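You operate a simulated robot arm through the tools that you are given. There is no shell and no other tool.

You are at the controls of a simulated robot arm. One attempt, no reset.

TASK
Grind what is in the mortar, then stir in one big scoop of the order card's herb.
Fine: the scoop from its box; stir with the small scoop till no patch shows and leave it in; pestle and big scoop back, nothing spilt. Set down upright: stone pestle, big scoop.

It is judged by the outcome, as a careful person would: the job done as asked, and still so three seconds after it is handed in. It fails if anything else is knocked over, pushed out of place, dropped, spilled or broken.

THE ROBOT
A 7-joint arm with a two-finger parallel gripper, fixed in place. Base frame: the origin is at the foot of the arm, x ahead of it, y to its left, z up; the work surface is at about z = 84. Lengths are in cm, angles in rad, forces in N, time in s.
Its first joint turns from -2.897 to 2.897 rad. Payload 1.57 kg.
The tool frame sits at the grasp point between the pads (the TCP): z along the fingers, y along the line on which they close. The tips reach 3 cm beyond it. Largest opening 11 cm; finger width 2.4, thickness 1.2; the body of the gripper, 4.8 by 11.2 cm, starts 7.8 cm behind the TCP.
Orientation is told as [roll, pitch, yaw] about the base's x, y, z axes, in that order, counted from this pose: with the fingers straight down and closing along the base's y, the tool's x points along the base's -x, its y along +y and its z along -z.

THE INTERFACE
- The arm moves only by the tool apply_moves. Its argument "increments" is a list that holds one entry, the list of rows, each a list of 7 numbers: the finger opening in cm, from 0 to 11, then the shift along the tool's x, y, z in units of 50 mm (1.0 is 50 mm), then the turn, a rotation vector about the tool's x, y, z in units of 6 degrees (1.0 is 6 degrees). In form: [[[jaw, dx, dy, dz, rx, ry, rz], ...]]. A call has 1 to 20 rows; each row shifts and turns the commanded pose from where the row before left it, along the tool's axes as they then stand. A call with a number of a shift or a turn outside -1 to 1 is refused whole. Each row takes 0.2 s and may step no farther than 5 cm and 0.15 rad from the row before; otherwise, or with a gripper value out of range, the whole call is refused. A pose out of reach is approached as far as the arm can. The call stops where the force on the tool passes 50 N (or 10 N more than at its start, if that is more) or the arm is blocked; 0.2 s more then pass. Each finger travels about 10.8 cm/s and halts on what it meets, pressing with about 38 N; the grip force reading is that of the motor and also rises with nothing between the fingers. The clock runs only during rows and for 0.2 s after the last one: add rows that do not move to give the fingers time. It gives the time, the measured TCP pose, the force on the tool (base axes), the opening and the grip force at its end, in the units of the frame above (readings bear some noise), with the torque about the TCP (base axes, N m) and any sound that the robot's microphone picked up.
- Cameras (640 x 400 px; columns grow to the right, rows downward): "scene" is fixed at [5.14, 64.94, 159.86]; the picture's right is [-0.52, -0.86, 0.00], its down [-0.65, 0.39, -0.65] and it looks along [0.56, -0.34, -0.76] (base axes); focal length 320 px, centre (320, 200). "wrist" rides on the gripper at [7, 1.6, -14.1] in the tool frame; the picture's right is [-0.23, 0.97, 0.00], its down [-0.86, -0.20, -0.48] and it looks along [-0.47, -0.11, 0.88] (tool axes); focal length 222 px, centre (320, 200). There is no depth. A picture from a camera that has moved, and an enlarged one, comes with that camera's place and axes in the base frame and with its lens.
- camera(camera): a new picture of that camera. The clock stands still meanwhile.
- slide_trunk(by): slides the trunk up (or, below 0, down) by that many cm; the arm rides with it, the base frame stays. It gives what a move gives, with no picture.
- inspect(camera, box): a new picture of the part [left, top, right, bottom] of that camera's present view, enlarged. The clock stands still meanwhile.
- hand_in(): hands the job in; it is judged then, once.

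Nothing tells you positions but the pictures and the camera data. Unless the task says otherwise, let go and move clear before handing in.

The tools are called after "Call:" as a command line: name --argument value ..., lists and objects as JSON in quotes. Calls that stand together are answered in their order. apply_moves: Moves the arm, as the interface text tells. Its arguments: {"type":"object","properties":{"increments":{"type":"array"}},"required":["increments"]} The other tools are called the same way: slide_trunk (by) slides the trunk up or down; camera (camera) takes a picture; inspect (camera, box) takes an enlarged picture of a part of a camera's view; hand_in () hands the job in.

At the start:

```text
t: 0.0
tool_pos: [67.95, 14.39, 116.46]
tcp_rot: [0.0, -0.001, -0.001]
force: [0.1, -0.4, 0.9]
moment: [-0.03, -0.01, 0.02]
gripper_width: 11.01
gripper_force: 0.1
trunk travel left (down, up): [-40.0, 21.0]
```

scene: 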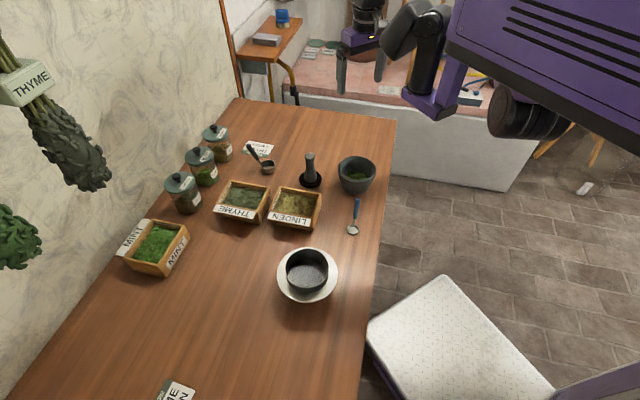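
wrist: 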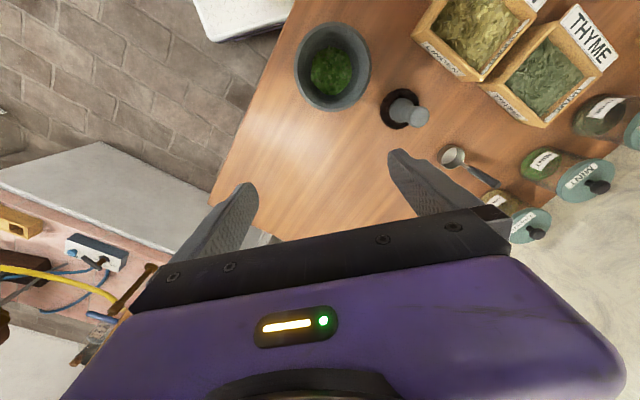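

I see a table with a mortar, a pestle on a stand, a big scoop near the order card, a small scoop (blue handle), three herb boxes and jars. I'll take enlarged views first to read the order card and locate things.

Call:
inspect --camera "scene" --box '[220, 120, 400, 240]'

Call:
inspect --camera "scene" --box '[230, 130, 330, 192]'

Call:
inspect --camera "scene" --box '[110, 120, 260, 280]'

Call:
inspect --camera "scene" --box '[120, 300, 280, 400]'

Call:
camera --camera "wrist"

```text
3.33 times, centred on (310, 180) of scene
camera zoom: at [5.14, 64.94, 159.86], right [-0.52, -0.86, 0.0], down [-0.65, 0.39, -0.65], along [0.56, -0.34, -0.76], focal length 1067 px, centre (353, 267)
```

zoom: 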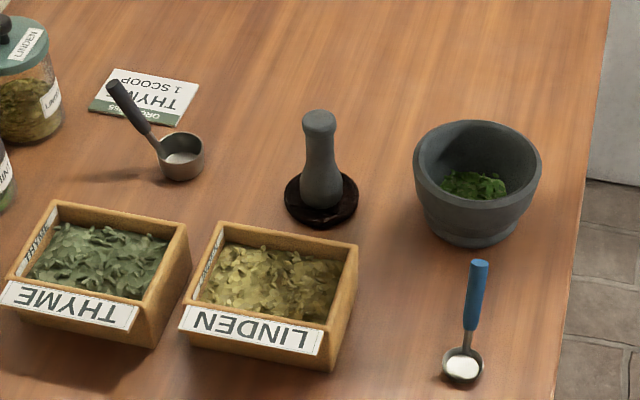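

```text
6.40 times, centred on (280, 161) of scene
camera zoom: at [5.14, 64.94, 159.86], right [-0.52, -0.86, 0.0], down [-0.65, 0.39, -0.65], along [0.56, -0.34, -0.76], focal length 2048 px, centre (576, 450)
```

zoom: 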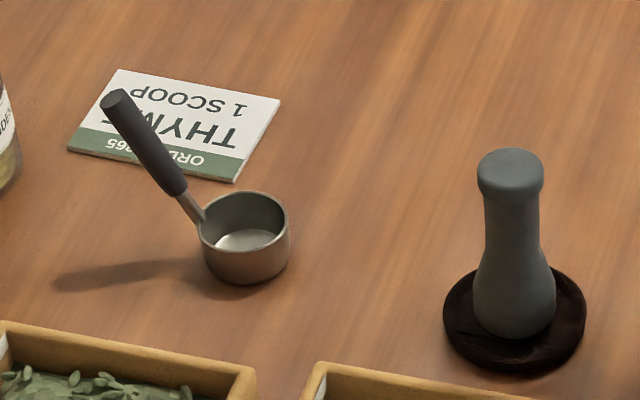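

```text
2.50 times, centred on (185, 200) of scene
camera zoom: at [5.14, 64.94, 159.86], right [-0.52, -0.86, 0.0], down [-0.65, 0.39, -0.65], along [0.56, -0.34, -0.76], focal length 800 px, centre (658, 200)
```

zoom: 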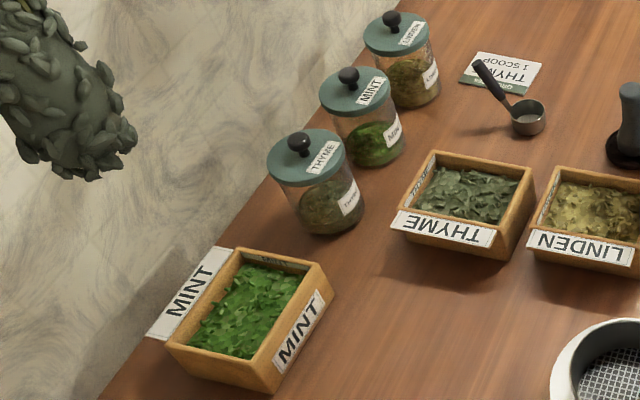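

```text
4.00 times, centred on (200, 350) of scene
camera zoom: at [5.14, 64.94, 159.86], right [-0.52, -0.86, 0.0], down [-0.65, 0.39, -0.65], along [0.56, -0.34, -0.76], focal length 1280 px, centre (800, -400)
```

zoom: 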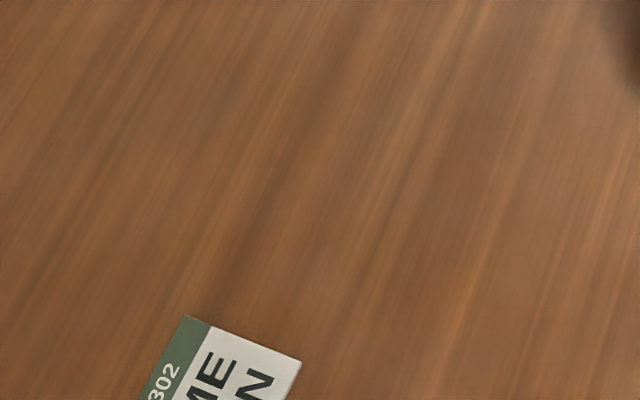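

```text
taken
camera wrist: at [60.87, 16.0, 130.58], right [0.23, 0.97, 0.0], down [0.86, -0.2, 0.48], along [0.47, -0.11, -0.88], focal length 222 px, centre (320, 200)
```

wrist: 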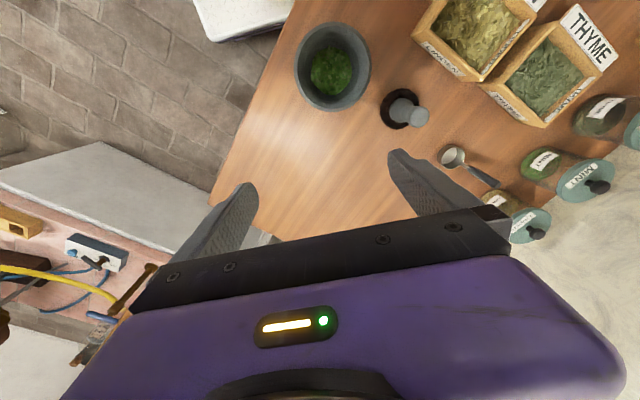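

The nearby card by the big scoop reads THYME 1 SCOOP, but there is a second card cut off at the bottom of the picture. I'll zoom in on both before moving.

Call:
inspect --camera "scene" --box '[238, 134, 282, 162]'

Call:
inspect --camera "scene" --box '[150, 370, 200, 400]'

Call:
inspect --camera "scene" --box '[330, 145, 385, 240]'

Call:
inspect --camera "wrist" --box '[280, 0, 440, 130]'

Call:
inspect --camera "wrist" --box '[420, 0, 640, 240]'

Call:
inspect --camera "scene" --box '[200, 170, 340, 240]'

```text
14.29 times, centred on (260, 148) of scene
camera zoom: at [5.14, 64.94, 159.86], right [-0.52, -0.86, 0.0], down [-0.65, 0.39, -0.65], along [0.56, -0.34, -0.76], focal length 4571 px, centre (1177, 943)
```

zoom: 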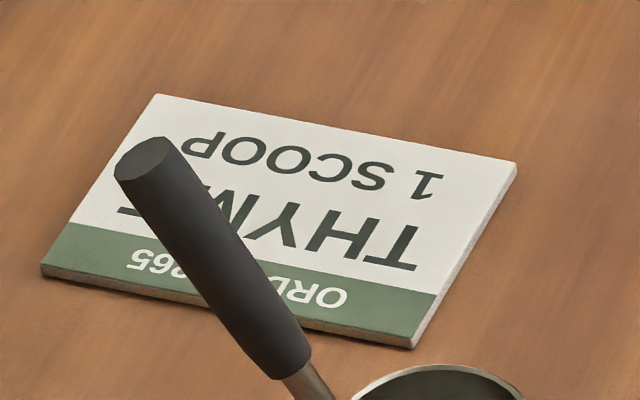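

```text
12.80 times, centred on (175, 385) of scene
camera zoom: at [5.14, 64.94, 159.86], right [-0.52, -0.86, 0.0], down [-0.65, 0.39, -0.65], along [0.56, -0.34, -0.76], focal length 4096 px, centre (2176, -2168)
```

zoom: 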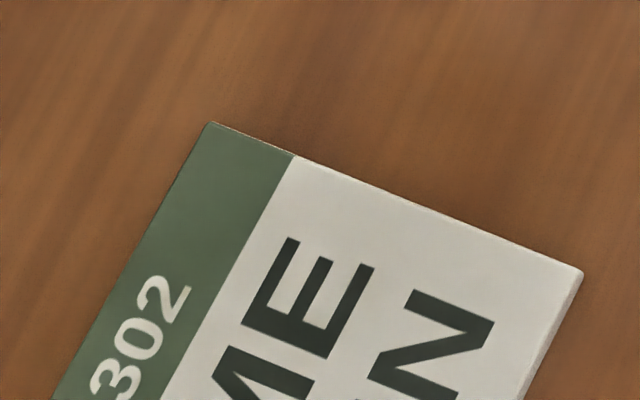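

```text
4.21 times, centred on (358, 192) of scene
camera zoom: at [5.14, 64.94, 159.86], right [-0.52, -0.86, 0.0], down [-0.65, 0.39, -0.65], along [0.56, -0.34, -0.76], focal length 1347 px, centre (162, 232)
```

zoom: 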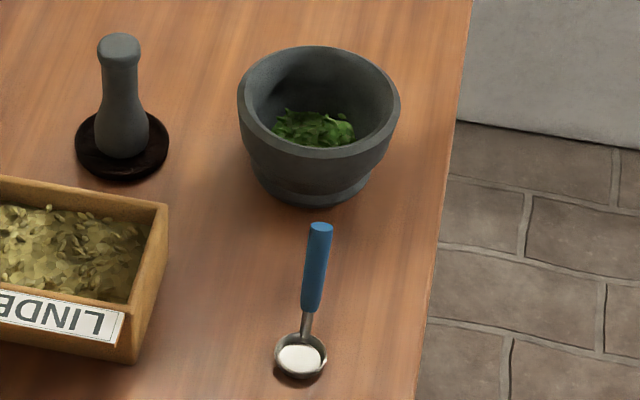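

```text
3.08 times, centred on (360, 65) of wrist
camera zoom: at [60.87, 16.0, 130.58], right [0.23, 0.97, 0.0], down [0.86, -0.2, 0.48], along [0.47, -0.11, -0.88], focal length 684 px, centre (197, 615)
```

zoom: 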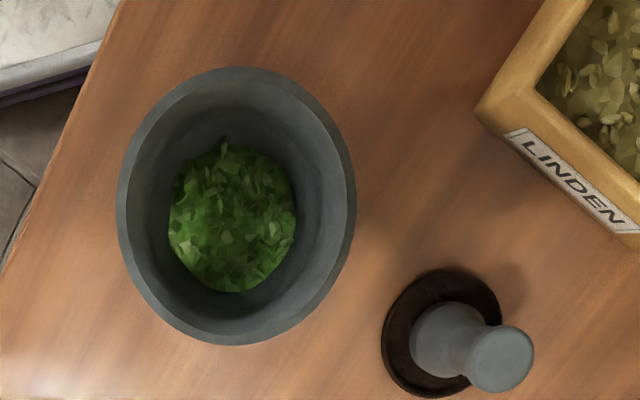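

```text
1.67 times, centred on (530, 120) of wrist
camera zoom: at [60.87, 16.0, 130.58], right [0.23, 0.97, 0.0], down [0.86, -0.2, 0.48], along [0.47, -0.11, -0.88], focal length 370 px, centre (-30, 333)
```

zoom: 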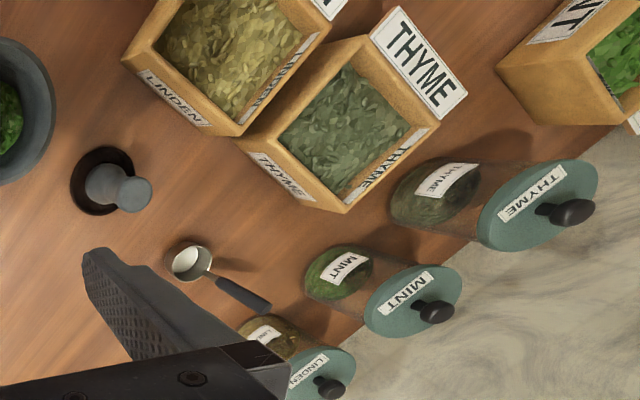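

```text
4.57 times, centred on (270, 205) of scene
camera zoom: at [5.14, 64.94, 159.86], right [-0.52, -0.86, 0.0], down [-0.65, 0.39, -0.65], along [0.56, -0.34, -0.76], focal length 1463 px, centre (549, 177)
```

zoom: 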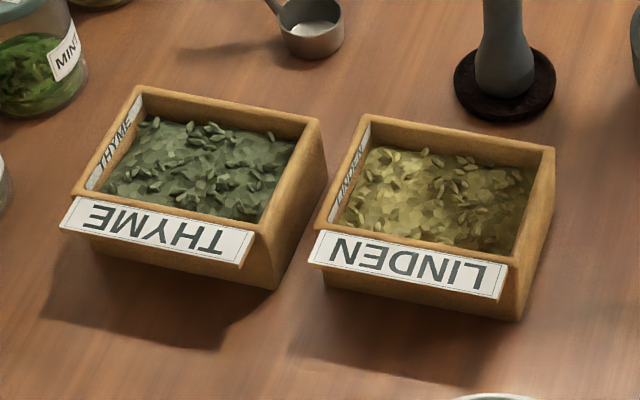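

Order card 865 says THYME, 1 SCOOP; a second card (…302) further down the table is cut off. I'll swing the wrist camera high over there to read it and rule out ambiguity.

Call:
apply_moves --increments '[[[11, 0.56, 0.81, 0, 0, 0, 0], [11, 0.56, 0.81, 0, 0, 0, 0], [11, 0.56, 0.81, 0, 0, 0, 0], [11, 0.56, 0.81, 0, 0, 0, 0], [11, 0.56, 0.81, 0, 0, 0, 0], [11, 0.56, 0.81, 0, 0, 0, 0], [11, 0.56, 0.81, 0, 0, 0, 0], [11, 0.56, 0.81, 0, 0, 0, 0], [11, 0.56, 0.81, 0, 0, 0, 0], [11, 0.56, 0.81, 0, 0, 0, 0], [11, 0, 0, 0, 0, 0, 0]]]'

Call:
camera --camera "wrist"

Call:
camera --camera "scene"

```text
t: 2.3
tool_pos: [50.76, 51.93, 116.11]
tcp_rot: [-0.006, 0.003, -0.196]
force: [0.6, -0.1, 0.3]
moment: [0.03, 0.01, -0.02]
gripper_width: 10.99
gripper_force: 0.1
trunk travel left (down, up): [-40.0, 21.0]
stopped in row 11: the arm was blocked; the commanded pose is now the measured one
```

```text
taken
camera wrist: at [44.12, 55.04, 130.27], right [0.41, 0.91, -0.01], down [0.8, -0.36, 0.48], along [0.43, -0.2, -0.88], focal length 222 px, centre (320, 200)
```

wrist: 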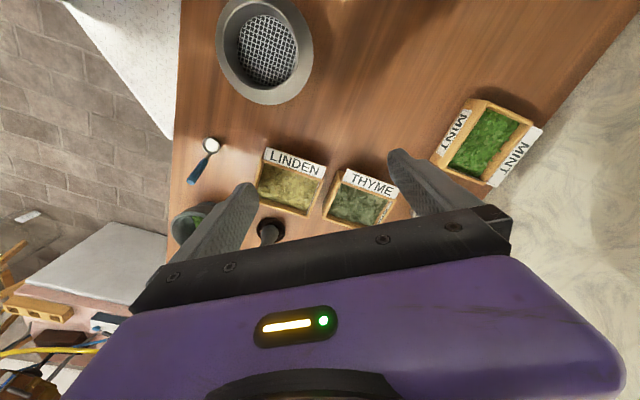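

```text
taken
```

scene: 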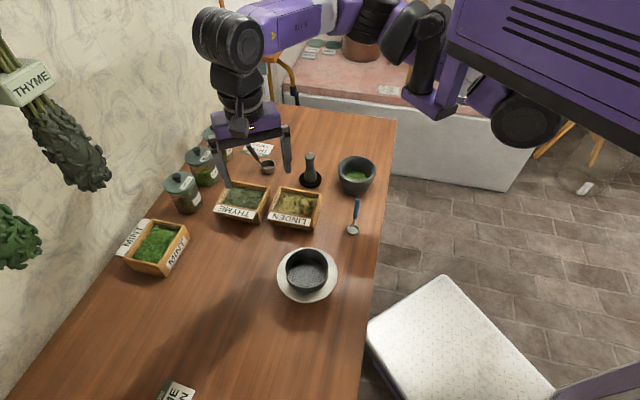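

The arm reached a limit short of the card; the hand is over the boxes at a safe height. I'll turn the hand in place so the wrist camera's right side covers the second card.

Call:
apply_moves --increments '[[[11, 0, 0, 0, 0, 0, -1], [11, 0, 0, 0, 0, 0, -1], [11, 0, 0, 0, 0, 0, -1], [11, 0, 0, 0, 0, 0, -1], [11, 0, 0, 0, 0, 0, -1], [11, 0, 0, 0, 0, 0, -1], [11, 0, 0, 0, 0, 0, -1], [11, 0, 0, 0, 0, 0, -1], [11, 0, 0, 0, 0, 0, 0]]]'

Call:
camera --camera "wrist"

```text
t: 4.3
tool_pos: [50.0, 52.21, 116.06]
tcp_rot: [-0.002, 0.008, 0.652]
force: [-0.3, 0.1, 0.0]
moment: [-0.02, -0.01, 0.0]
gripper_width: 10.97
gripper_force: 0.1
trunk travel left (down, up): [-40.0, 21.0]
```

```text
taken
camera wrist: at [43.49, 49.4, 130.23], right [-0.41, 0.91, 0.0], down [0.8, 0.36, 0.47], along [0.43, 0.19, -0.88], focal length 222 px, centre (320, 200)
```

wrist: 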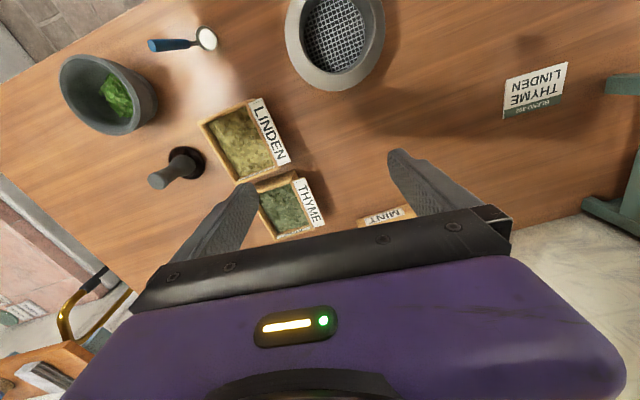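

Call:
inspect --camera "wrist" --box '[480, 50, 590, 130]'

Call:
inspect --camera "wrist" --box '[50, 20, 320, 240]'

```text
5.00 times, centred on (535, 90) of wrist
camera zoom: at [43.49, 49.4, 130.23], right [-0.41, 0.91, 0.0], down [0.8, 0.36, 0.47], along [0.43, 0.19, -0.88], focal length 1111 px, centre (-755, 750)
```

zoom: 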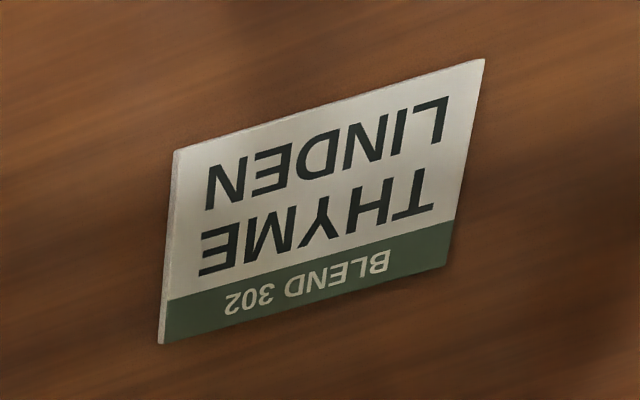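

```text
1.82 times, centred on (185, 130) of wrist
camera zoom: at [43.49, 49.4, 130.23], right [-0.41, 0.91, 0.0], down [0.8, 0.36, 0.47], along [0.43, 0.19, -0.88], focal length 404 px, centre (566, 327)
```

zoom: 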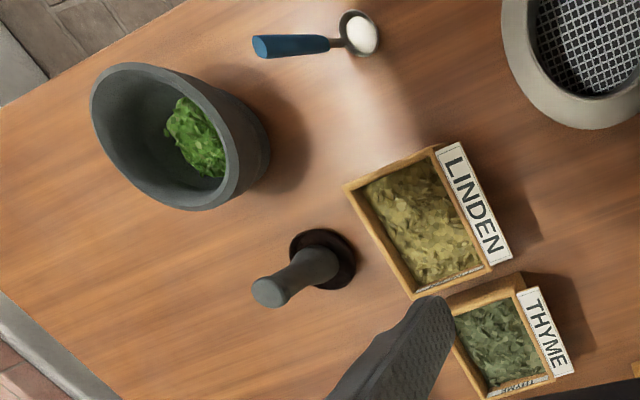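

The second card is "BLEND 302", not an order, so the herb is thyme, from the thyme box. I take the mortar to be at about (59.6, 18.6), with its rim at z≈92.5, and the pestle at about (69.5, 30). Next I hover over the pestle.

Call:
apply_moves --increments '[[[11, 0, 0, 0, 0, 0, 0.889], [11, 0, 0, 0, 0, 0, 0.889], [11, 0, 0, 0, 0, 0, 0.889], [11, 0, 0, 0, 0, 0, 0.889], [11, 0, 0, 0, 0, 0, 0.889], [11, 0, 0, 0, 0, 0, 0.889], [11, 0, 0, 0, 0, 0, 0.889], [11, -0.554, -0.637, 0, 0, 0, 0], [11, -0.554, -0.637, 0, 0, 0, 0], [11, -0.554, -0.637, 0, 0, 0, 0], [11, -0.554, -0.637, 0, 0, 0, 0], [11, -0.554, -0.637, 0, 0, 0, 0], [11, -0.554, -0.637, 0, 0, 0, 0], [11, -0.554, -0.637, 0, 0, 0, 0], [11, 0, 0, 0, 0, 0, 0]]]'

Call:
camera --camera "wrist"

Call:
camera --camera "scene"

```text
t: 7.5
tool_pos: [69.49, 29.77, 116.12]
tcp_rot: [-0.006, 0.007, -0.002]
force: [0.3, -0.2, 0.0]
moment: [-0.01, 0.02, 0.05]
gripper_width: 11.03
gripper_force: 0.0
trunk travel left (down, up): [-40.0, 21.0]
```

```text
taken
camera wrist: at [62.51, 31.5, 130.28], right [0.23, 0.97, -0.01], down [0.86, -0.2, 0.47], along [0.46, -0.11, -0.88], focal length 222 px, centre (320, 200)
```

wrist: 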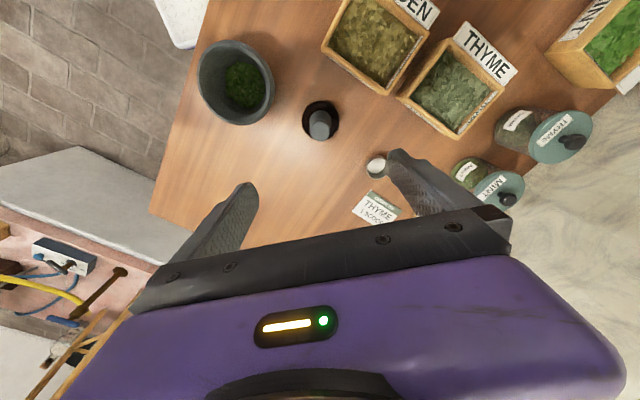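

```text
taken
```

scene: 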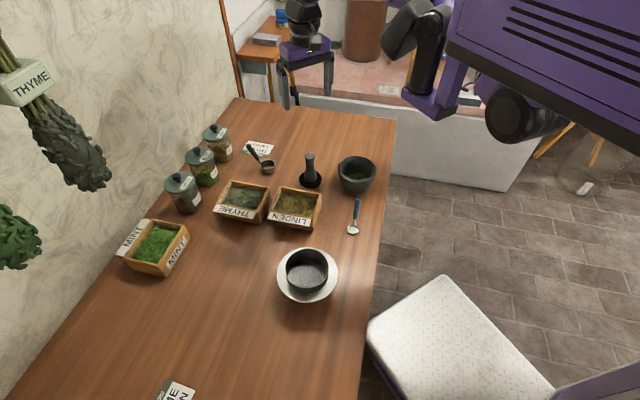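

Call:
inspect --camera "wrist" --box '[270, 80, 370, 150]'

Call:
inspect --camera "scene" --box '[330, 145, 385, 240]'

Call:
inspect --camera "scene" --box '[338, 190, 368, 240]'

Call:
inspect --camera "wrist" --box '[350, 140, 420, 230]'

Call:
inspect --camera "wrist" --box '[300, 0, 640, 160]'

```text
5.71 times, centred on (320, 115) of wrist
camera zoom: at [62.51, 31.5, 130.28], right [0.23, 0.97, -0.01], down [0.86, -0.2, 0.47], along [0.46, -0.11, -0.88], focal length 1269 px, centre (320, 686)
```

zoom: 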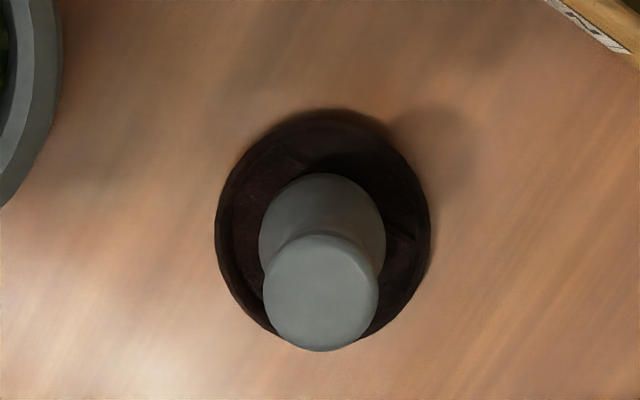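

```text
4.21 times, centred on (358, 192) of scene
camera zoom: at [5.14, 64.94, 159.86], right [-0.52, -0.86, 0.0], down [-0.65, 0.39, -0.65], along [0.56, -0.34, -0.76], focal length 1347 px, centre (162, 232)
```

zoom: 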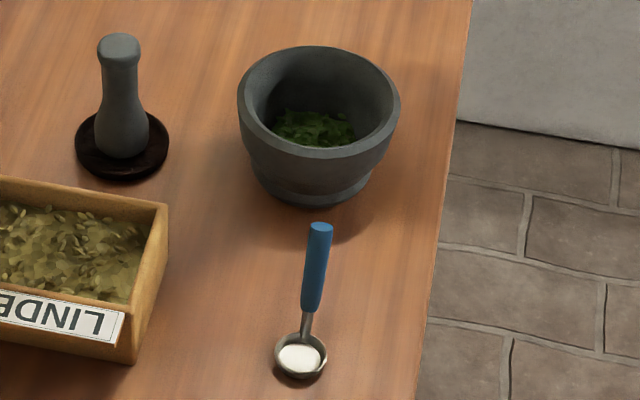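

```text
8.00 times, centred on (353, 215) of scene
camera zoom: at [5.14, 64.94, 159.86], right [-0.52, -0.86, 0.0], down [-0.65, 0.39, -0.65], along [0.56, -0.34, -0.76], focal length 2560 px, centre (56, 80)
```

zoom: 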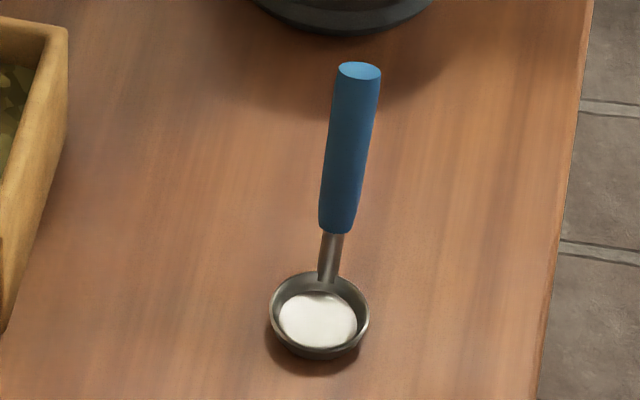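

```text
4.44 times, centred on (385, 185) of wrist
camera zoom: at [62.51, 31.5, 130.28], right [0.23, 0.97, -0.01], down [0.86, -0.2, 0.47], along [0.46, -0.11, -0.88], focal length 987 px, centre (31, 267)
```

zoom: 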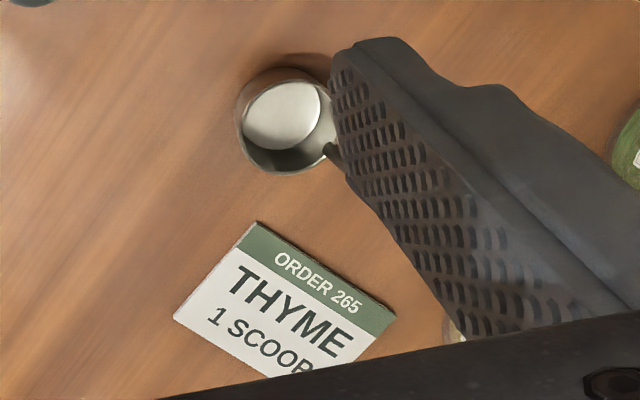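

```text
1.88 times, centred on (470, 80) of wrist
camera zoom: at [62.51, 31.5, 130.28], right [0.23, 0.97, -0.01], down [0.86, -0.2, 0.47], along [0.46, -0.11, -0.88], focal length 418 px, centre (38, 426)
```

zoom: 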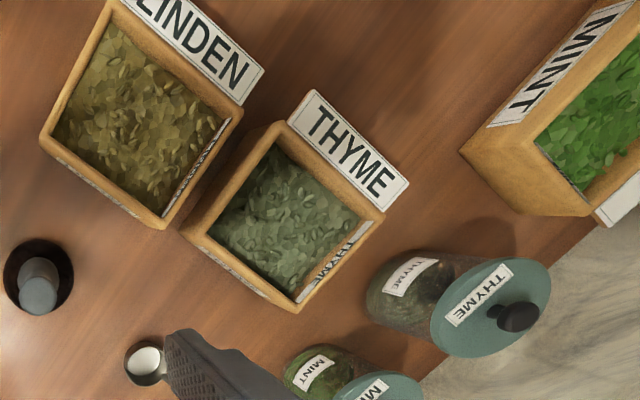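

I confirm both scoops are empty metal and the card is ORDER 265: THYME, 1 SCOOP. The pestle axis is at (69.0, 29.95) with its top at z≈96.5; I'll lower the hand to just above it with the fingers at 6 cm and check alignment.

Call:
apply_moves --increments '[[[6, 0.098, 0.036, 0.8, 0, 0, 0], [6, 0, 0, 0.8, 0, 0, 0], [6, 0, 0, 0.8, 0, 0, 0], [6, 0, 0, 0.7, 0, 0, 0], [6, 0, 0, 0, 0, 0, 0]]]'

Call:
camera --camera "wrist"

Call:
inspect --camera "scene" --box '[260, 100, 360, 200]'

```text
t: 8.7
tool_pos: [68.91, 30.04, 100.43]
tcp_rot: [-0.005, 0.006, 0.0]
force: [0.0, 0.5, 0.2]
moment: [0.0, -0.03, 0.06]
gripper_width: 5.99
gripper_force: 0.0
trunk travel left (down, up): [-40.0, 21.0]
```

```text
taken
camera wrist: at [62.01, 31.71, 114.56], right [0.23, 0.97, -0.01], down [0.86, -0.2, 0.47], along [0.46, -0.11, -0.88], focal length 222 px, centre (320, 200)
```

wrist: 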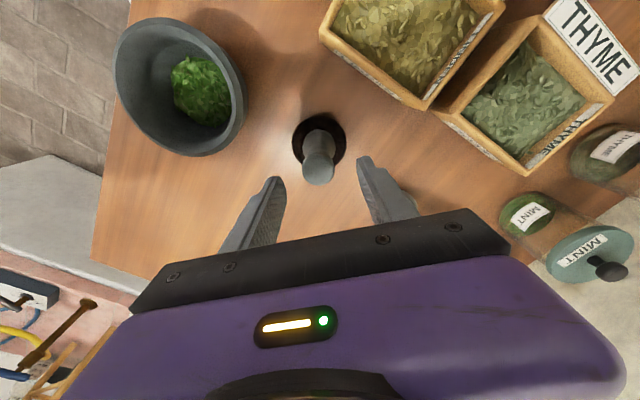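

```text
4.00 times, centred on (310, 150) of scene
camera zoom: at [5.14, 64.94, 159.86], right [-0.52, -0.86, 0.0], down [-0.65, 0.39, -0.65], along [0.56, -0.34, -0.76], focal length 1280 px, centre (360, 400)
```

zoom: 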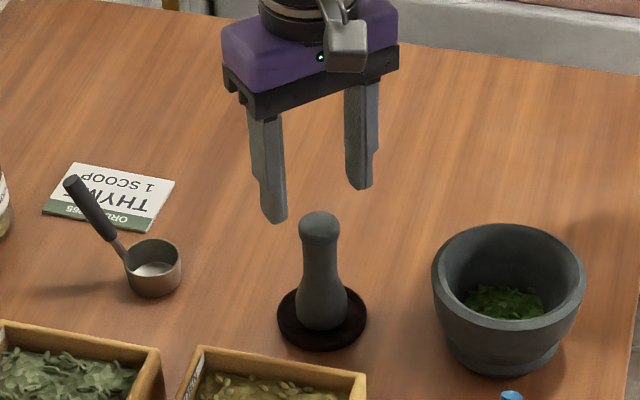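

Alignment looks good. I'll go down to grip height, about 3 cm below the knob, and close on the pestle.

Call:
apply_moves --increments '[[[6, 0, 0, 0.46, 0, 0, 0], [6, 0, 0, 0.46, 0, 0, 0], [6, 0, 0, 0.46, 0, 0, 0], [6, 0, 0, 0, 0, 0, 0], [2, 0, 0, 0, 0, 0, 0], [2, 0, 0, 0, 0, 0, 0], [2, 0, 0, 0, 0, 0, 0]]]'

Call:
inspect --camera "scene" --box '[260, 100, 360, 200]'

```text
t: 10.3
tool_pos: [68.83, 29.9, 93.61]
tcp_rot: [-0.006, 0.009, -0.001]
force: [-0.3, 0.3, -0.1]
moment: [0.0, 0.05, -0.05]
gripper_width: 3.14
gripper_force: 37.7
trunk travel left (down, up): [-40.0, 21.0]
```

```text
4.00 times, centred on (310, 150) of scene
camera zoom: at [5.14, 64.94, 159.86], right [-0.52, -0.86, 0.0], down [-0.65, 0.39, -0.65], along [0.56, -0.34, -0.76], focal length 1280 px, centre (360, 400)
```

zoom: 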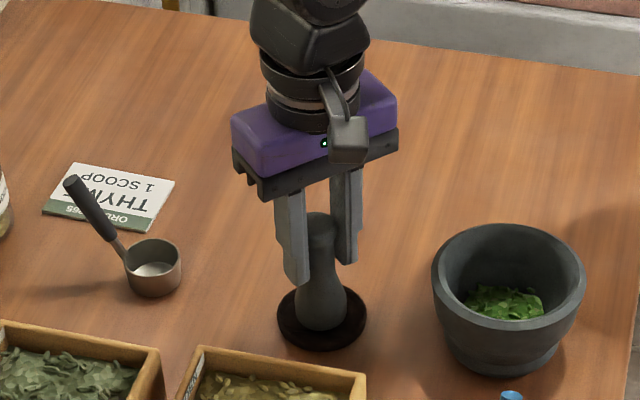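

Pestle gripped at 3.1 cm. I'll lift it slowly straight up and look.

Call:
apply_moves --increments '[[[2, 0, 0, -0.2, 0, 0, 0], [2, 0, 0, -0.5, 0, 0, 0], [2, 0, 0, -0.6, 0, 0, 0], [2, 0, 0, -0.6, 0, 0, 0], [2, 0, 0, -0.4, 0, 0, 0], [2, 0, 0, 0, 0, 0, 0]]]'

Call:
inspect --camera "scene" --box '[260, 80, 380, 200]'

Call:
camera --camera "wrist"

```text
t: 11.7
tool_pos: [68.88, 30.06, 105.14]
tcp_rot: [-0.007, 0.006, -0.002]
force: [0.8, -0.1, -1.6]
moment: [0.0, 0.01, 0.0]
gripper_width: 3.11
gripper_force: 38.0
trunk travel left (down, up): [-40.0, 21.0]
```

```text
3.33 times, centred on (320, 140) of scene
camera zoom: at [5.14, 64.94, 159.86], right [-0.52, -0.86, 0.0], down [-0.65, 0.39, -0.65], along [0.56, -0.34, -0.76], focal length 1067 px, centre (320, 400)
```

zoom: 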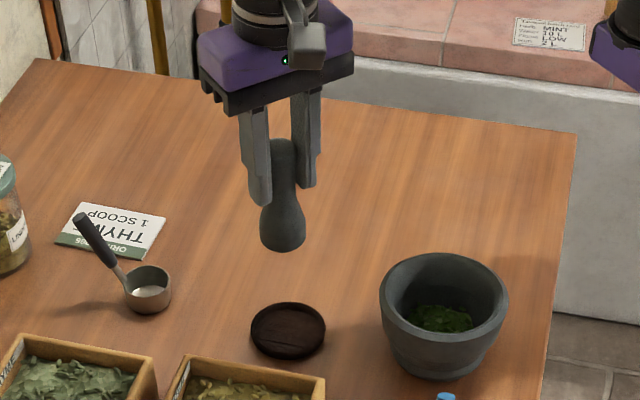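

```text
taken
camera wrist: at [61.92, 31.81, 119.29], right [0.23, 0.97, -0.01], down [0.86, -0.2, 0.47], along [0.46, -0.11, -0.88], focal length 222 px, centre (320, 200)
```

wrist: 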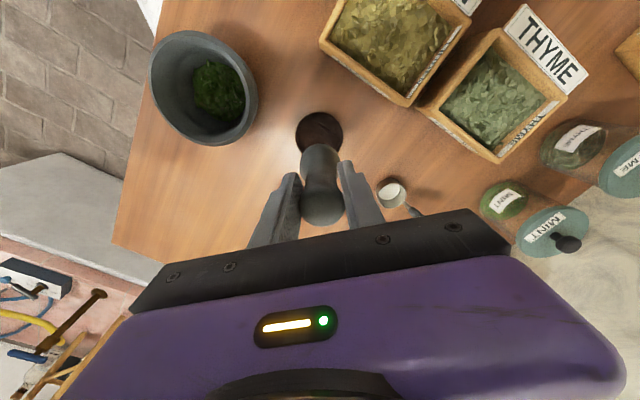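

Pestle lifted cleanly, hanging straight, its bottom about 8.5 cm below the TCP and clear of the mortar rim. Moving over the mortar centre.

Call:
apply_moves --increments '[[[2, 0.465, -0.57, 0, 0, 0, 0], [2, 0.465, -0.57, 0, 0, 0, 0], [2, 0.465, -0.57, 0, 0, 0, 0], [2, 0.465, -0.57, 0, 0, 0, 0], [2, 0, 0, 0, 0, 0, 0]]]'

Call:
inspect --camera "scene" --box '[300, 80, 420, 200]'

Call:
camera --camera "wrist"

```text
t: 12.9
tool_pos: [59.69, 18.64, 105.22]
tcp_rot: [-0.005, 0.006, -0.001]
force: [-0.3, -0.1, -1.8]
moment: [0.02, 0.04, -0.01]
gripper_width: 3.14
gripper_force: 37.9
trunk travel left (down, up): [-40.0, 21.0]
```

```text
3.33 times, centred on (360, 140) of scene
camera zoom: at [5.14, 64.94, 159.86], right [-0.52, -0.86, 0.0], down [-0.65, 0.39, -0.65], along [0.56, -0.34, -0.76], focal length 1067 px, centre (187, 400)
```

zoom: 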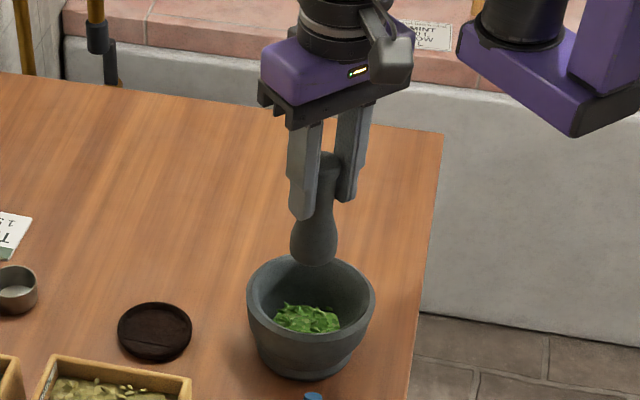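

```text
taken
camera wrist: at [52.75, 20.42, 119.39], right [0.23, 0.97, -0.01], down [0.86, -0.2, 0.47], along [0.46, -0.11, -0.88], focal length 222 px, centre (320, 200)
```

wrist: 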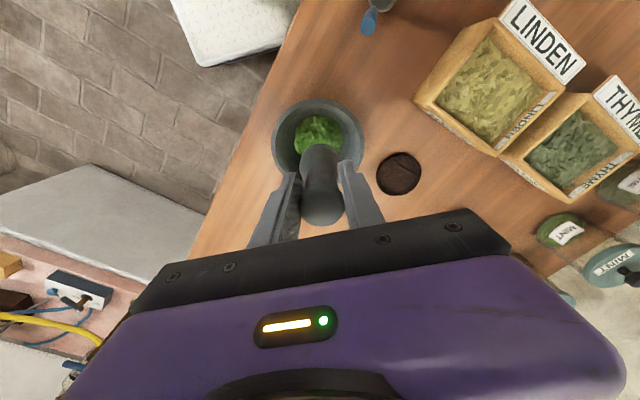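

Centred. Lowering the pestle into the mortar, slowly near the bottom, until it meets the herbs.

Call:
apply_moves --increments '[[[2, 0, 0, 0.6, 0, 0, 0], [2, 0, 0, 0.6, 0, 0, 0], [2, 0, 0, 0.4, 0, 0, 0], [2, 0, 0, 0.1, 0, 0, 0], [2, 0, 0, 0.05, 0, 0, 0], [2, 0, 0, 0.05, 0, 0, 0], [2, 0, 0, 0.05, 0, 0, 0]]]'

Call:
inspect --camera "scene" --box '[310, 110, 410, 210]'

```text
t: 14.5
tool_pos: [59.51, 18.46, 96.0]
tcp_rot: [-0.006, 0.005, -0.002]
force: [0.5, -0.2, -2.6]
moment: [0.0, 0.03, 0.02]
gripper_width: 3.1
gripper_force: 37.9
trunk travel left (down, up): [-40.0, 21.0]
```

```text
4.00 times, centred on (360, 160) of scene
camera zoom: at [5.14, 64.94, 159.86], right [-0.52, -0.86, 0.0], down [-0.65, 0.39, -0.65], along [0.56, -0.34, -0.76], focal length 1280 px, centre (160, 360)
```

zoom: 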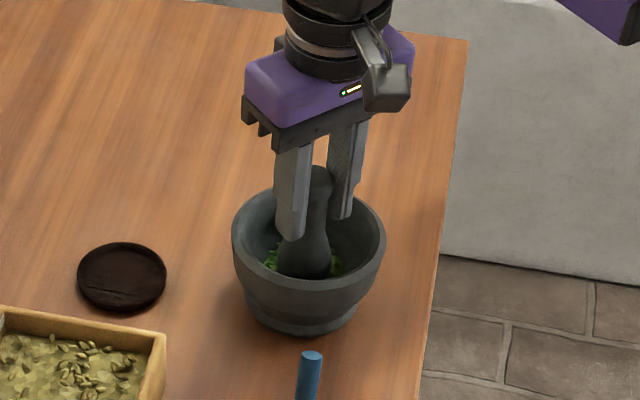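

No floor contact yet. Continuing down in small steps.

Call:
apply_moves --increments '[[[2, 0, 0, 0.05, 0, 0, 0], [2, 0, 0, 0.05, 0, 0, 0], [2, 0, 0, 0.04, 0, 0, 0], [2, 0, 0, 0, 0, 0, 0]]]'

```text
t: 15.5
tool_pos: [59.42, 18.52, 95.37]
tcp_rot: [-0.005, 0.004, -0.001]
force: [0.2, -0.3, -2.0]
moment: [0.0, 0.01, -0.01]
gripper_width: 3.13
gripper_force: 38.3
trunk travel left (down, up): [-40.0, 21.0]
```

Call:
apply_moves --increments '[[[2, 0, 0, 0.04, 0, 0, 0], [2, 0, 0, 0.04, 0, 0, 0], [2, 0, 0, 0.04, 0, 0, 0], [2, 0, 0, 0, 0, 0, 0]]]'

```text
t: 16.5
tool_pos: [59.55, 18.43, 94.73]
tcp_rot: [-0.007, 0.005, -0.001]
force: [0.5, -0.9, -1.8]
moment: [0.01, -0.01, 0.0]
gripper_width: 3.11
gripper_force: 37.8
trunk travel left (down, up): [-40.0, 21.0]
```

Call:
apply_moves --increments '[[[2, 0, 0, 0.04, 0, 0, 0], [2, 0, 0, 0.04, 0, 0, 0], [2, 0, 0, 0, 0, 0, 0]]]'

Call:
inspect --camera "scene" --box '[310, 110, 410, 210]'

```text
t: 17.3
tool_pos: [59.53, 18.5, 94.35]
tcp_rot: [-0.006, 0.004, -0.003]
force: [-0.6, -5.2, 29.3]
moment: [-0.18, -0.27, -0.12]
gripper_width: 3.15
gripper_force: 38.0
trunk travel left (down, up): [-40.0, 21.0]
```

```text
4.00 times, centred on (360, 160) of scene
camera zoom: at [5.14, 64.94, 159.86], right [-0.52, -0.86, 0.0], down [-0.65, 0.39, -0.65], along [0.56, -0.34, -0.76], focal length 1280 px, centre (160, 360)
```

zoom: 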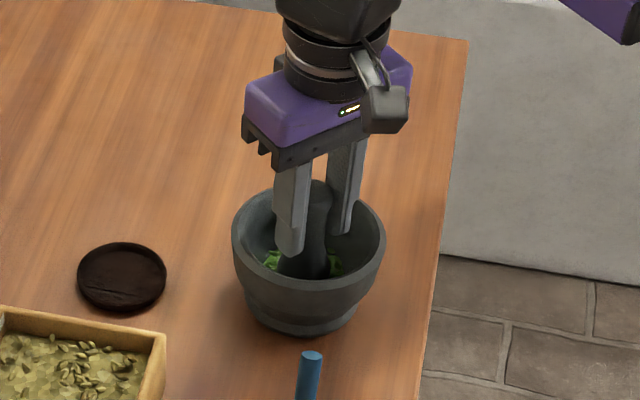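

The pestle is on the mortar floor (about 30 N at TCP z≈94.4). I'll ease off a touch and make one small circle to feel the bowl.

Call:
apply_moves --increments '[[[2, 0.14, 0, -0.014, 0, 0, 0], [2, -0.019, 0.07, 0, 0, 0, 0], [2, -0.051, 0.051, 0, 0, 0, 0], [2, -0.07, 0.019, 0, 0, 0, 0], [2, -0.07, -0.019, 0, 0, 0, 0], [2, -0.051, -0.051, 0, 0, 0, 0], [2, -0.019, -0.07, 0, 0, 0, 0], [2, 0.019, -0.07, 0, 0, 0, 0], [2, 0.051, -0.051, 0, 0, 0, 0], [2, 0.07, -0.019, 0, 0, 0, 0], [2, 0.07, 0.019, 0, 0, 0, 0], [2, 0.051, 0.051, 0, 0, 0, 0], [2, 0.019, 0.07, 0, 0, 0, 0]]]'

Call:
inspect --camera "scene" --box '[310, 110, 410, 210]'

Call:
inspect --camera "wrist" --box '[220, 60, 420, 260]'

```text
t: 20.1
tool_pos: [58.85, 18.39, 94.34]
tcp_rot: [-0.005, 0.004, 0.0]
force: [-0.4, -0.4, -2.3]
moment: [-0.01, 0.02, 0.01]
gripper_width: 3.08
gripper_force: 38.1
trunk travel left (down, up): [-40.0, 21.0]
```

```text
4.00 times, centred on (360, 160) of scene
camera zoom: at [5.14, 64.94, 159.86], right [-0.52, -0.86, 0.0], down [-0.65, 0.39, -0.65], along [0.56, -0.34, -0.76], focal length 1280 px, centre (160, 360)
```

zoom: 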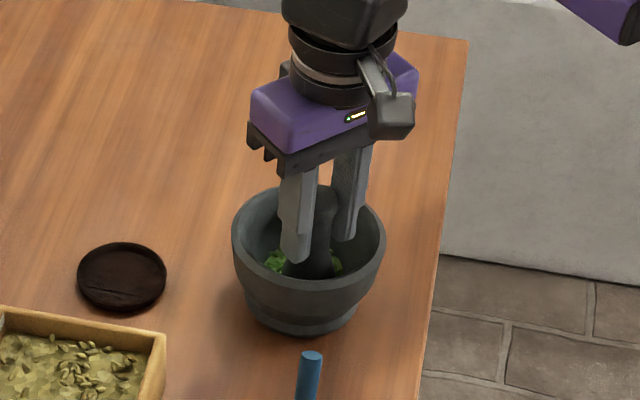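

```text
2.00 times, centred on (320, 160) of wrist
camera zoom: at [51.87, 20.22, 108.51], right [0.23, 0.97, -0.01], down [0.86, -0.2, 0.47], along [0.46, -0.11, -0.88], focal length 444 px, centre (320, 280)
```

zoom: 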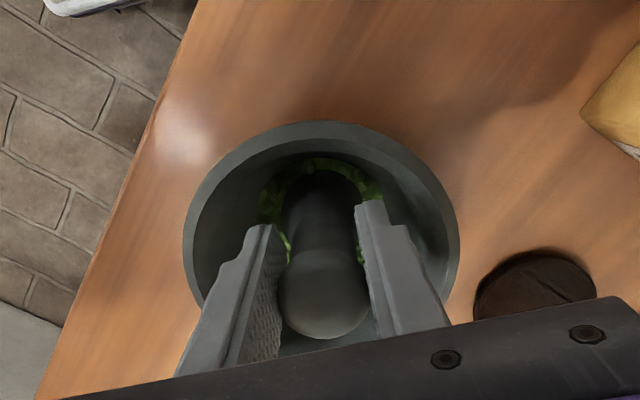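

The mortar didn't move and the floor seems flat. I'll press gently again and grind in wider circles.

Call:
apply_moves --increments '[[[2, 0.06, 0, 0.01, 0, 0, 0], [2, 0.04, 0, 0, 0, 0, 0], [2, -0.032, 0.12, 0, 0, 0, 0], [2, -0.088, 0.088, 0, 0, 0, 0], [2, -0.12, 0.032, 0, 0, 0, 0], [2, -0.12, -0.032, 0, 0, 0, 0], [2, -0.088, -0.088, 0, 0, 0, 0], [2, -0.032, -0.12, 0, 0, 0, 0], [2, 0.032, -0.12, 0, 0, 0, 0], [2, 0.088, -0.088, 0, 0, 0, 0], [2, 0.12, -0.032, 0, 0, 0, 0], [2, 0.12, 0.032, 0, 0, 0, 0], [2, 0.088, 0.088, 0, 0, 0, 0], [2, 0.032, 0.12, 0, 0, 0, 0]]]'

Call:
inspect --camera "scene" --box '[310, 110, 410, 210]'

Call:
inspect --camera "wrist" --box '[220, 60, 420, 260]'

```text
t: 23.1
tool_pos: [58.32, 18.46, 94.39]
tcp_rot: [-0.006, 0.005, -0.001]
force: [3.2, -2.4, -0.9]
moment: [-0.09, -0.2, 0.02]
gripper_width: 3.11
gripper_force: 37.8
trunk travel left (down, up): [-40.0, 21.0]
```

```text
4.00 times, centred on (360, 160) of scene
camera zoom: at [5.14, 64.94, 159.86], right [-0.52, -0.86, 0.0], down [-0.65, 0.39, -0.65], along [0.56, -0.34, -0.76], focal length 1280 px, centre (160, 360)
```

zoom: 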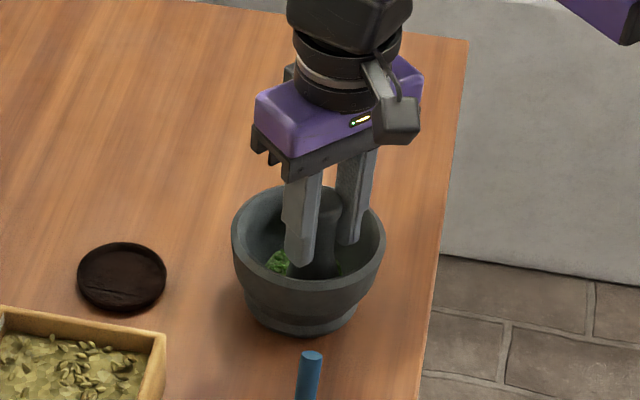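

```text
2.00 times, centred on (320, 160) of wrist
camera zoom: at [51.37, 20.22, 108.48], right [0.23, 0.97, -0.01], down [0.86, -0.2, 0.48], along [0.46, -0.12, -0.88], focal length 444 px, centre (320, 280)
```

zoom: 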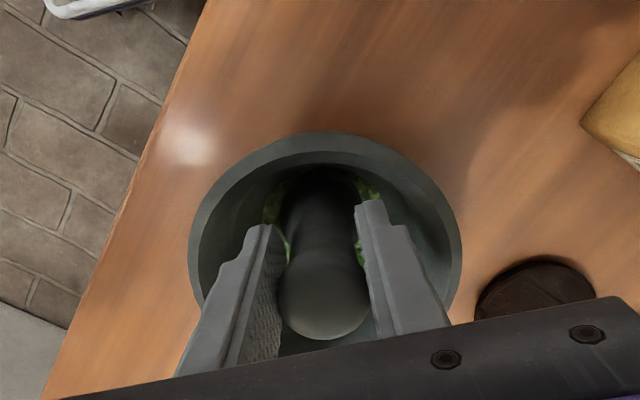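

Light side contact shows at about 1.2 cm off-centre, so I'll keep circles at 1 cm and press a bit more firmly.

Call:
apply_moves --increments '[[[2, -0.04, 0, 0.012, 0, 0, 0], [2, -0.027, 0.1, 0, 0, 0, 0], [2, -0.073, 0.073, 0, 0, 0, 0], [2, -0.1, 0.027, 0, 0, 0, 0], [2, -0.1, -0.027, 0, 0, 0, 0], [2, -0.073, -0.073, 0, 0, 0, 0]]]'

```text
t: 24.5
tool_pos: [60.31, 19.11, 94.33]
tcp_rot: [-0.004, 0.005, -0.001]
force: [-5.5, 5.1, 13.3]
moment: [0.3, 0.44, -0.1]
gripper_width: 3.1
gripper_force: 37.8
trunk travel left (down, up): [-40.0, 21.0]
```

Now about 15 N of pressing force with grinding friction. Continuing with full circles.

Call:
apply_moves --increments '[[[2, -0.027, -0.1, 0, 0, 0, 0], [2, 0.027, -0.1, 0, 0, 0, 0], [2, 0.073, -0.073, 0, 0, 0, 0], [2, 0.1, -0.027, 0, 0, 0, 0], [2, 0.1, 0.027, 0, 0, 0, 0], [2, 0.073, 0.073, 0, 0, 0, 0], [2, 0.027, 0.1, 0, 0, 0, 0], [2, -0.027, 0.1, 0, 0, 0, 0], [2, -0.073, 0.073, 0, 0, 0, 0], [2, -0.1, 0.027, 0, 0, 0, 0], [2, -0.1, -0.027, 0, 0, 0, 0], [2, -0.073, -0.073, 0, 0, 0, 0], [2, -0.027, -0.1, 0, 0, 0, 0], [2, 0.027, -0.1, 0, 0, 0, 0], [2, 0.073, -0.073, 0, 0, 0, 0], [2, 0.1, -0.027, 0, 0, 0, 0], [2, 0.1, 0.027, 0, 0, 0, 0], [2, 0.073, 0.073, 0, 0, 0, 0], [2, 0.027, 0.1, 0, 0, 0, 0]]]'

Call:
inspect --camera "scene" --box '[310, 110, 410, 210]'

Call:
inspect --camera "wrist" --box '[220, 60, 420, 260]'

```text
t: 28.5
tool_pos: [58.43, 18.35, 94.34]
tcp_rot: [-0.006, 0.008, -0.001]
force: [0.1, 0.9, -1.7]
moment: [-0.02, 0.01, 0.01]
gripper_width: 3.07
gripper_force: 37.7
trunk travel left (down, up): [-40.0, 21.0]
```

```text
4.00 times, centred on (360, 160) of scene
camera zoom: at [5.14, 64.94, 159.86], right [-0.52, -0.86, 0.0], down [-0.65, 0.39, -0.65], along [0.56, -0.34, -0.76], focal length 1280 px, centre (160, 360)
```

zoom: 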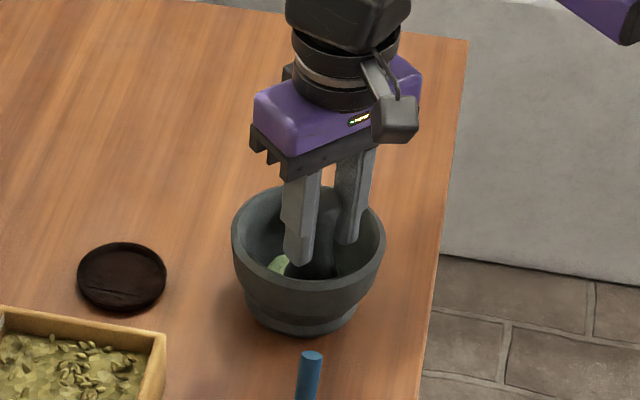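

```text
2.00 times, centred on (320, 160) of wrist
camera zoom: at [51.53, 20.19, 108.44], right [0.23, 0.97, -0.01], down [0.86, -0.2, 0.47], along [0.46, -0.11, -0.88], focal length 444 px, centre (320, 280)
```

zoom: 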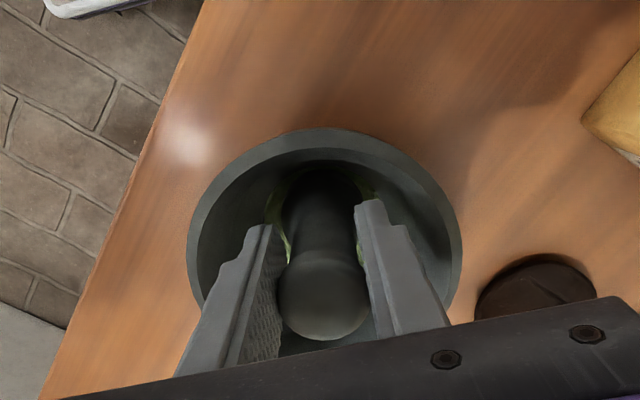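

The contents have turned to a pale powder. One more pressed circle at a slightly smaller radius for thoroughness, then return to centre and lift to look.

Call:
apply_moves --increments '[[[2, -0.05, 0, 0.01, 0, 0, 0], [2, -0.02, 0.075, 0, 0, 0, 0], [2, -0.055, 0.055, 0, 0, 0, 0], [2, -0.075, 0.02, 0, 0, 0, 0], [2, -0.075, -0.02, 0, 0, 0, 0], [2, -0.055, -0.055, 0, 0, 0, 0], [2, -0.02, -0.075, 0, 0, 0, 0], [2, 0.02, -0.075, 0, 0, 0, 0], [2, 0.055, -0.055, 0, 0, 0, 0], [2, 0.075, -0.02, 0, 0, 0, 0], [2, 0.075, 0.02, 0, 0, 0, 0], [2, 0.055, 0.055, 0, 0, 0, 0], [2, 0.02, 0.075, 0, 0, 0, 0], [2, -0.15, 0, 0, 0, 0, 0], [2, 0, 0, -0.3, 0, 0, 0], [2, 0, 0, -0.6, 0, 0, 0], [2, 0, 0, -0.6, 0, 0, 0], [2, 0, 0, -0.6, 0, 0, 0], [2, 0, 0, -0.1, 0, 0, 0], [2, 0, 0, 0, 0, 0, 0]]]'

Call:
inspect --camera "scene" --box '[310, 110, 410, 210]'

Call:
inspect --camera "wrist" --box '[220, 60, 420, 260]'

```text
t: 32.7
tool_pos: [59.48, 18.49, 105.23]
tcp_rot: [-0.005, 0.005, -0.004]
force: [0.2, -0.3, -1.6]
moment: [0.01, 0.0, -0.01]
gripper_width: 3.08
gripper_force: 37.9
trunk travel left (down, up): [-40.0, 21.0]
```

```text
4.00 times, centred on (360, 160) of scene
camera zoom: at [5.14, 64.94, 159.86], right [-0.52, -0.86, 0.0], down [-0.65, 0.39, -0.65], along [0.56, -0.34, -0.76], focal length 1280 px, centre (160, 360)
```

zoom: 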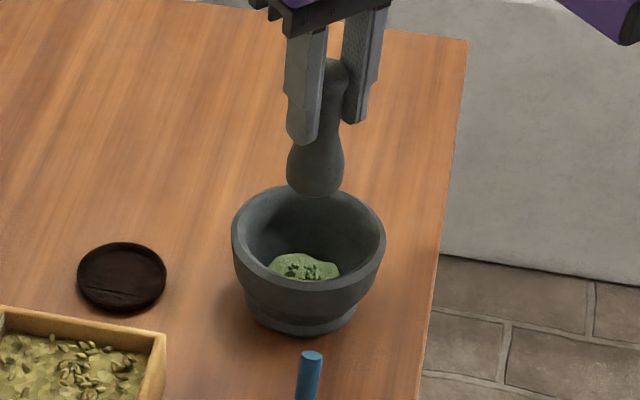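

```text
2.00 times, centred on (320, 160) of wrist
camera zoom: at [52.51, 20.27, 119.39], right [0.23, 0.97, -0.01], down [0.86, -0.2, 0.47], along [0.46, -0.11, -0.88], focal length 444 px, centre (320, 280)
```

zoom: 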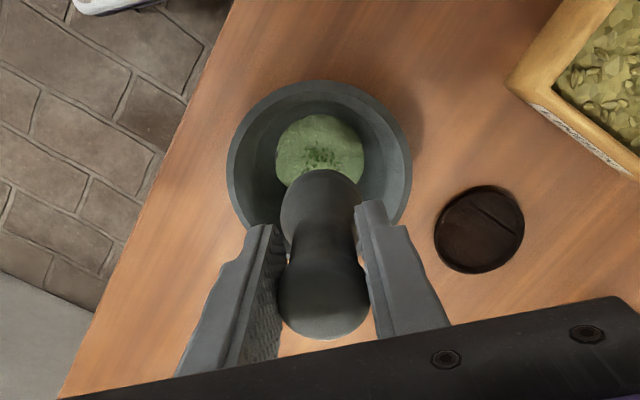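

The rim of the heap is powder but a coarse patch remains near the middle. I'll go back down and grind the centre with small spirals.

Call:
inspect --camera "scene" --box '[340, 155, 380, 185]'

Call:
apply_moves --increments '[[[2, 0, 0, 0.6, 0, 0, 0], [2, 0, 0, 0.6, 0, 0, 0], [2, 0, 0, 0.6, 0, 0, 0], [2, 0, 0, 0.3, 0, 0, 0], [2, 0, 0, 0.1, 0, 0, 0], [2, 0, 0, 0, 0, 0, 0]]]'

```text
13.33 times, centred on (360, 170) of scene
camera zoom: at [5.14, 64.94, 159.86], right [-0.52, -0.86, 0.0], down [-0.65, 0.39, -0.65], along [0.56, -0.34, -0.76], focal length 4266 px, centre (-213, 600)
```

zoom: 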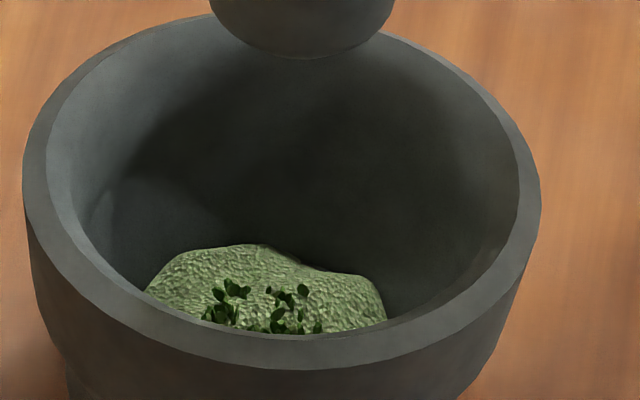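

```text
t: 34.1
tool_pos: [59.51, 18.36, 94.25]
tcp_rot: [-0.004, 0.007, -0.002]
force: [-0.6, -0.2, 0.7]
moment: [0.01, 0.05, -0.01]
gripper_width: 3.05
gripper_force: 38.4
trunk travel left (down, up): [-40.0, 21.0]
```

Call:
apply_moves --increments '[[[2, 0.06, 0, 0.014, 0, 0, 0], [2, -0.018, 0.042, 0, 0, 0, 0], [2, -0.042, 0.018, 0, 0, 0, 0], [2, -0.042, -0.018, 0, 0, 0, 0], [2, -0.018, -0.042, 0, 0, 0, 0], [2, 0.018, -0.042, 0, 0, 0, 0], [2, 0.042, -0.018, 0, 0, 0, 0]]]'

```text
t: 35.7
tool_pos: [59.56, 18.12, 94.2]
tcp_rot: [-0.005, 0.004, -0.003]
force: [5.8, 2.3, 8.5]
moment: [0.2, -0.41, -0.07]
gripper_width: 3.06
gripper_force: 37.7
trunk travel left (down, up): [-40.0, 21.0]
```

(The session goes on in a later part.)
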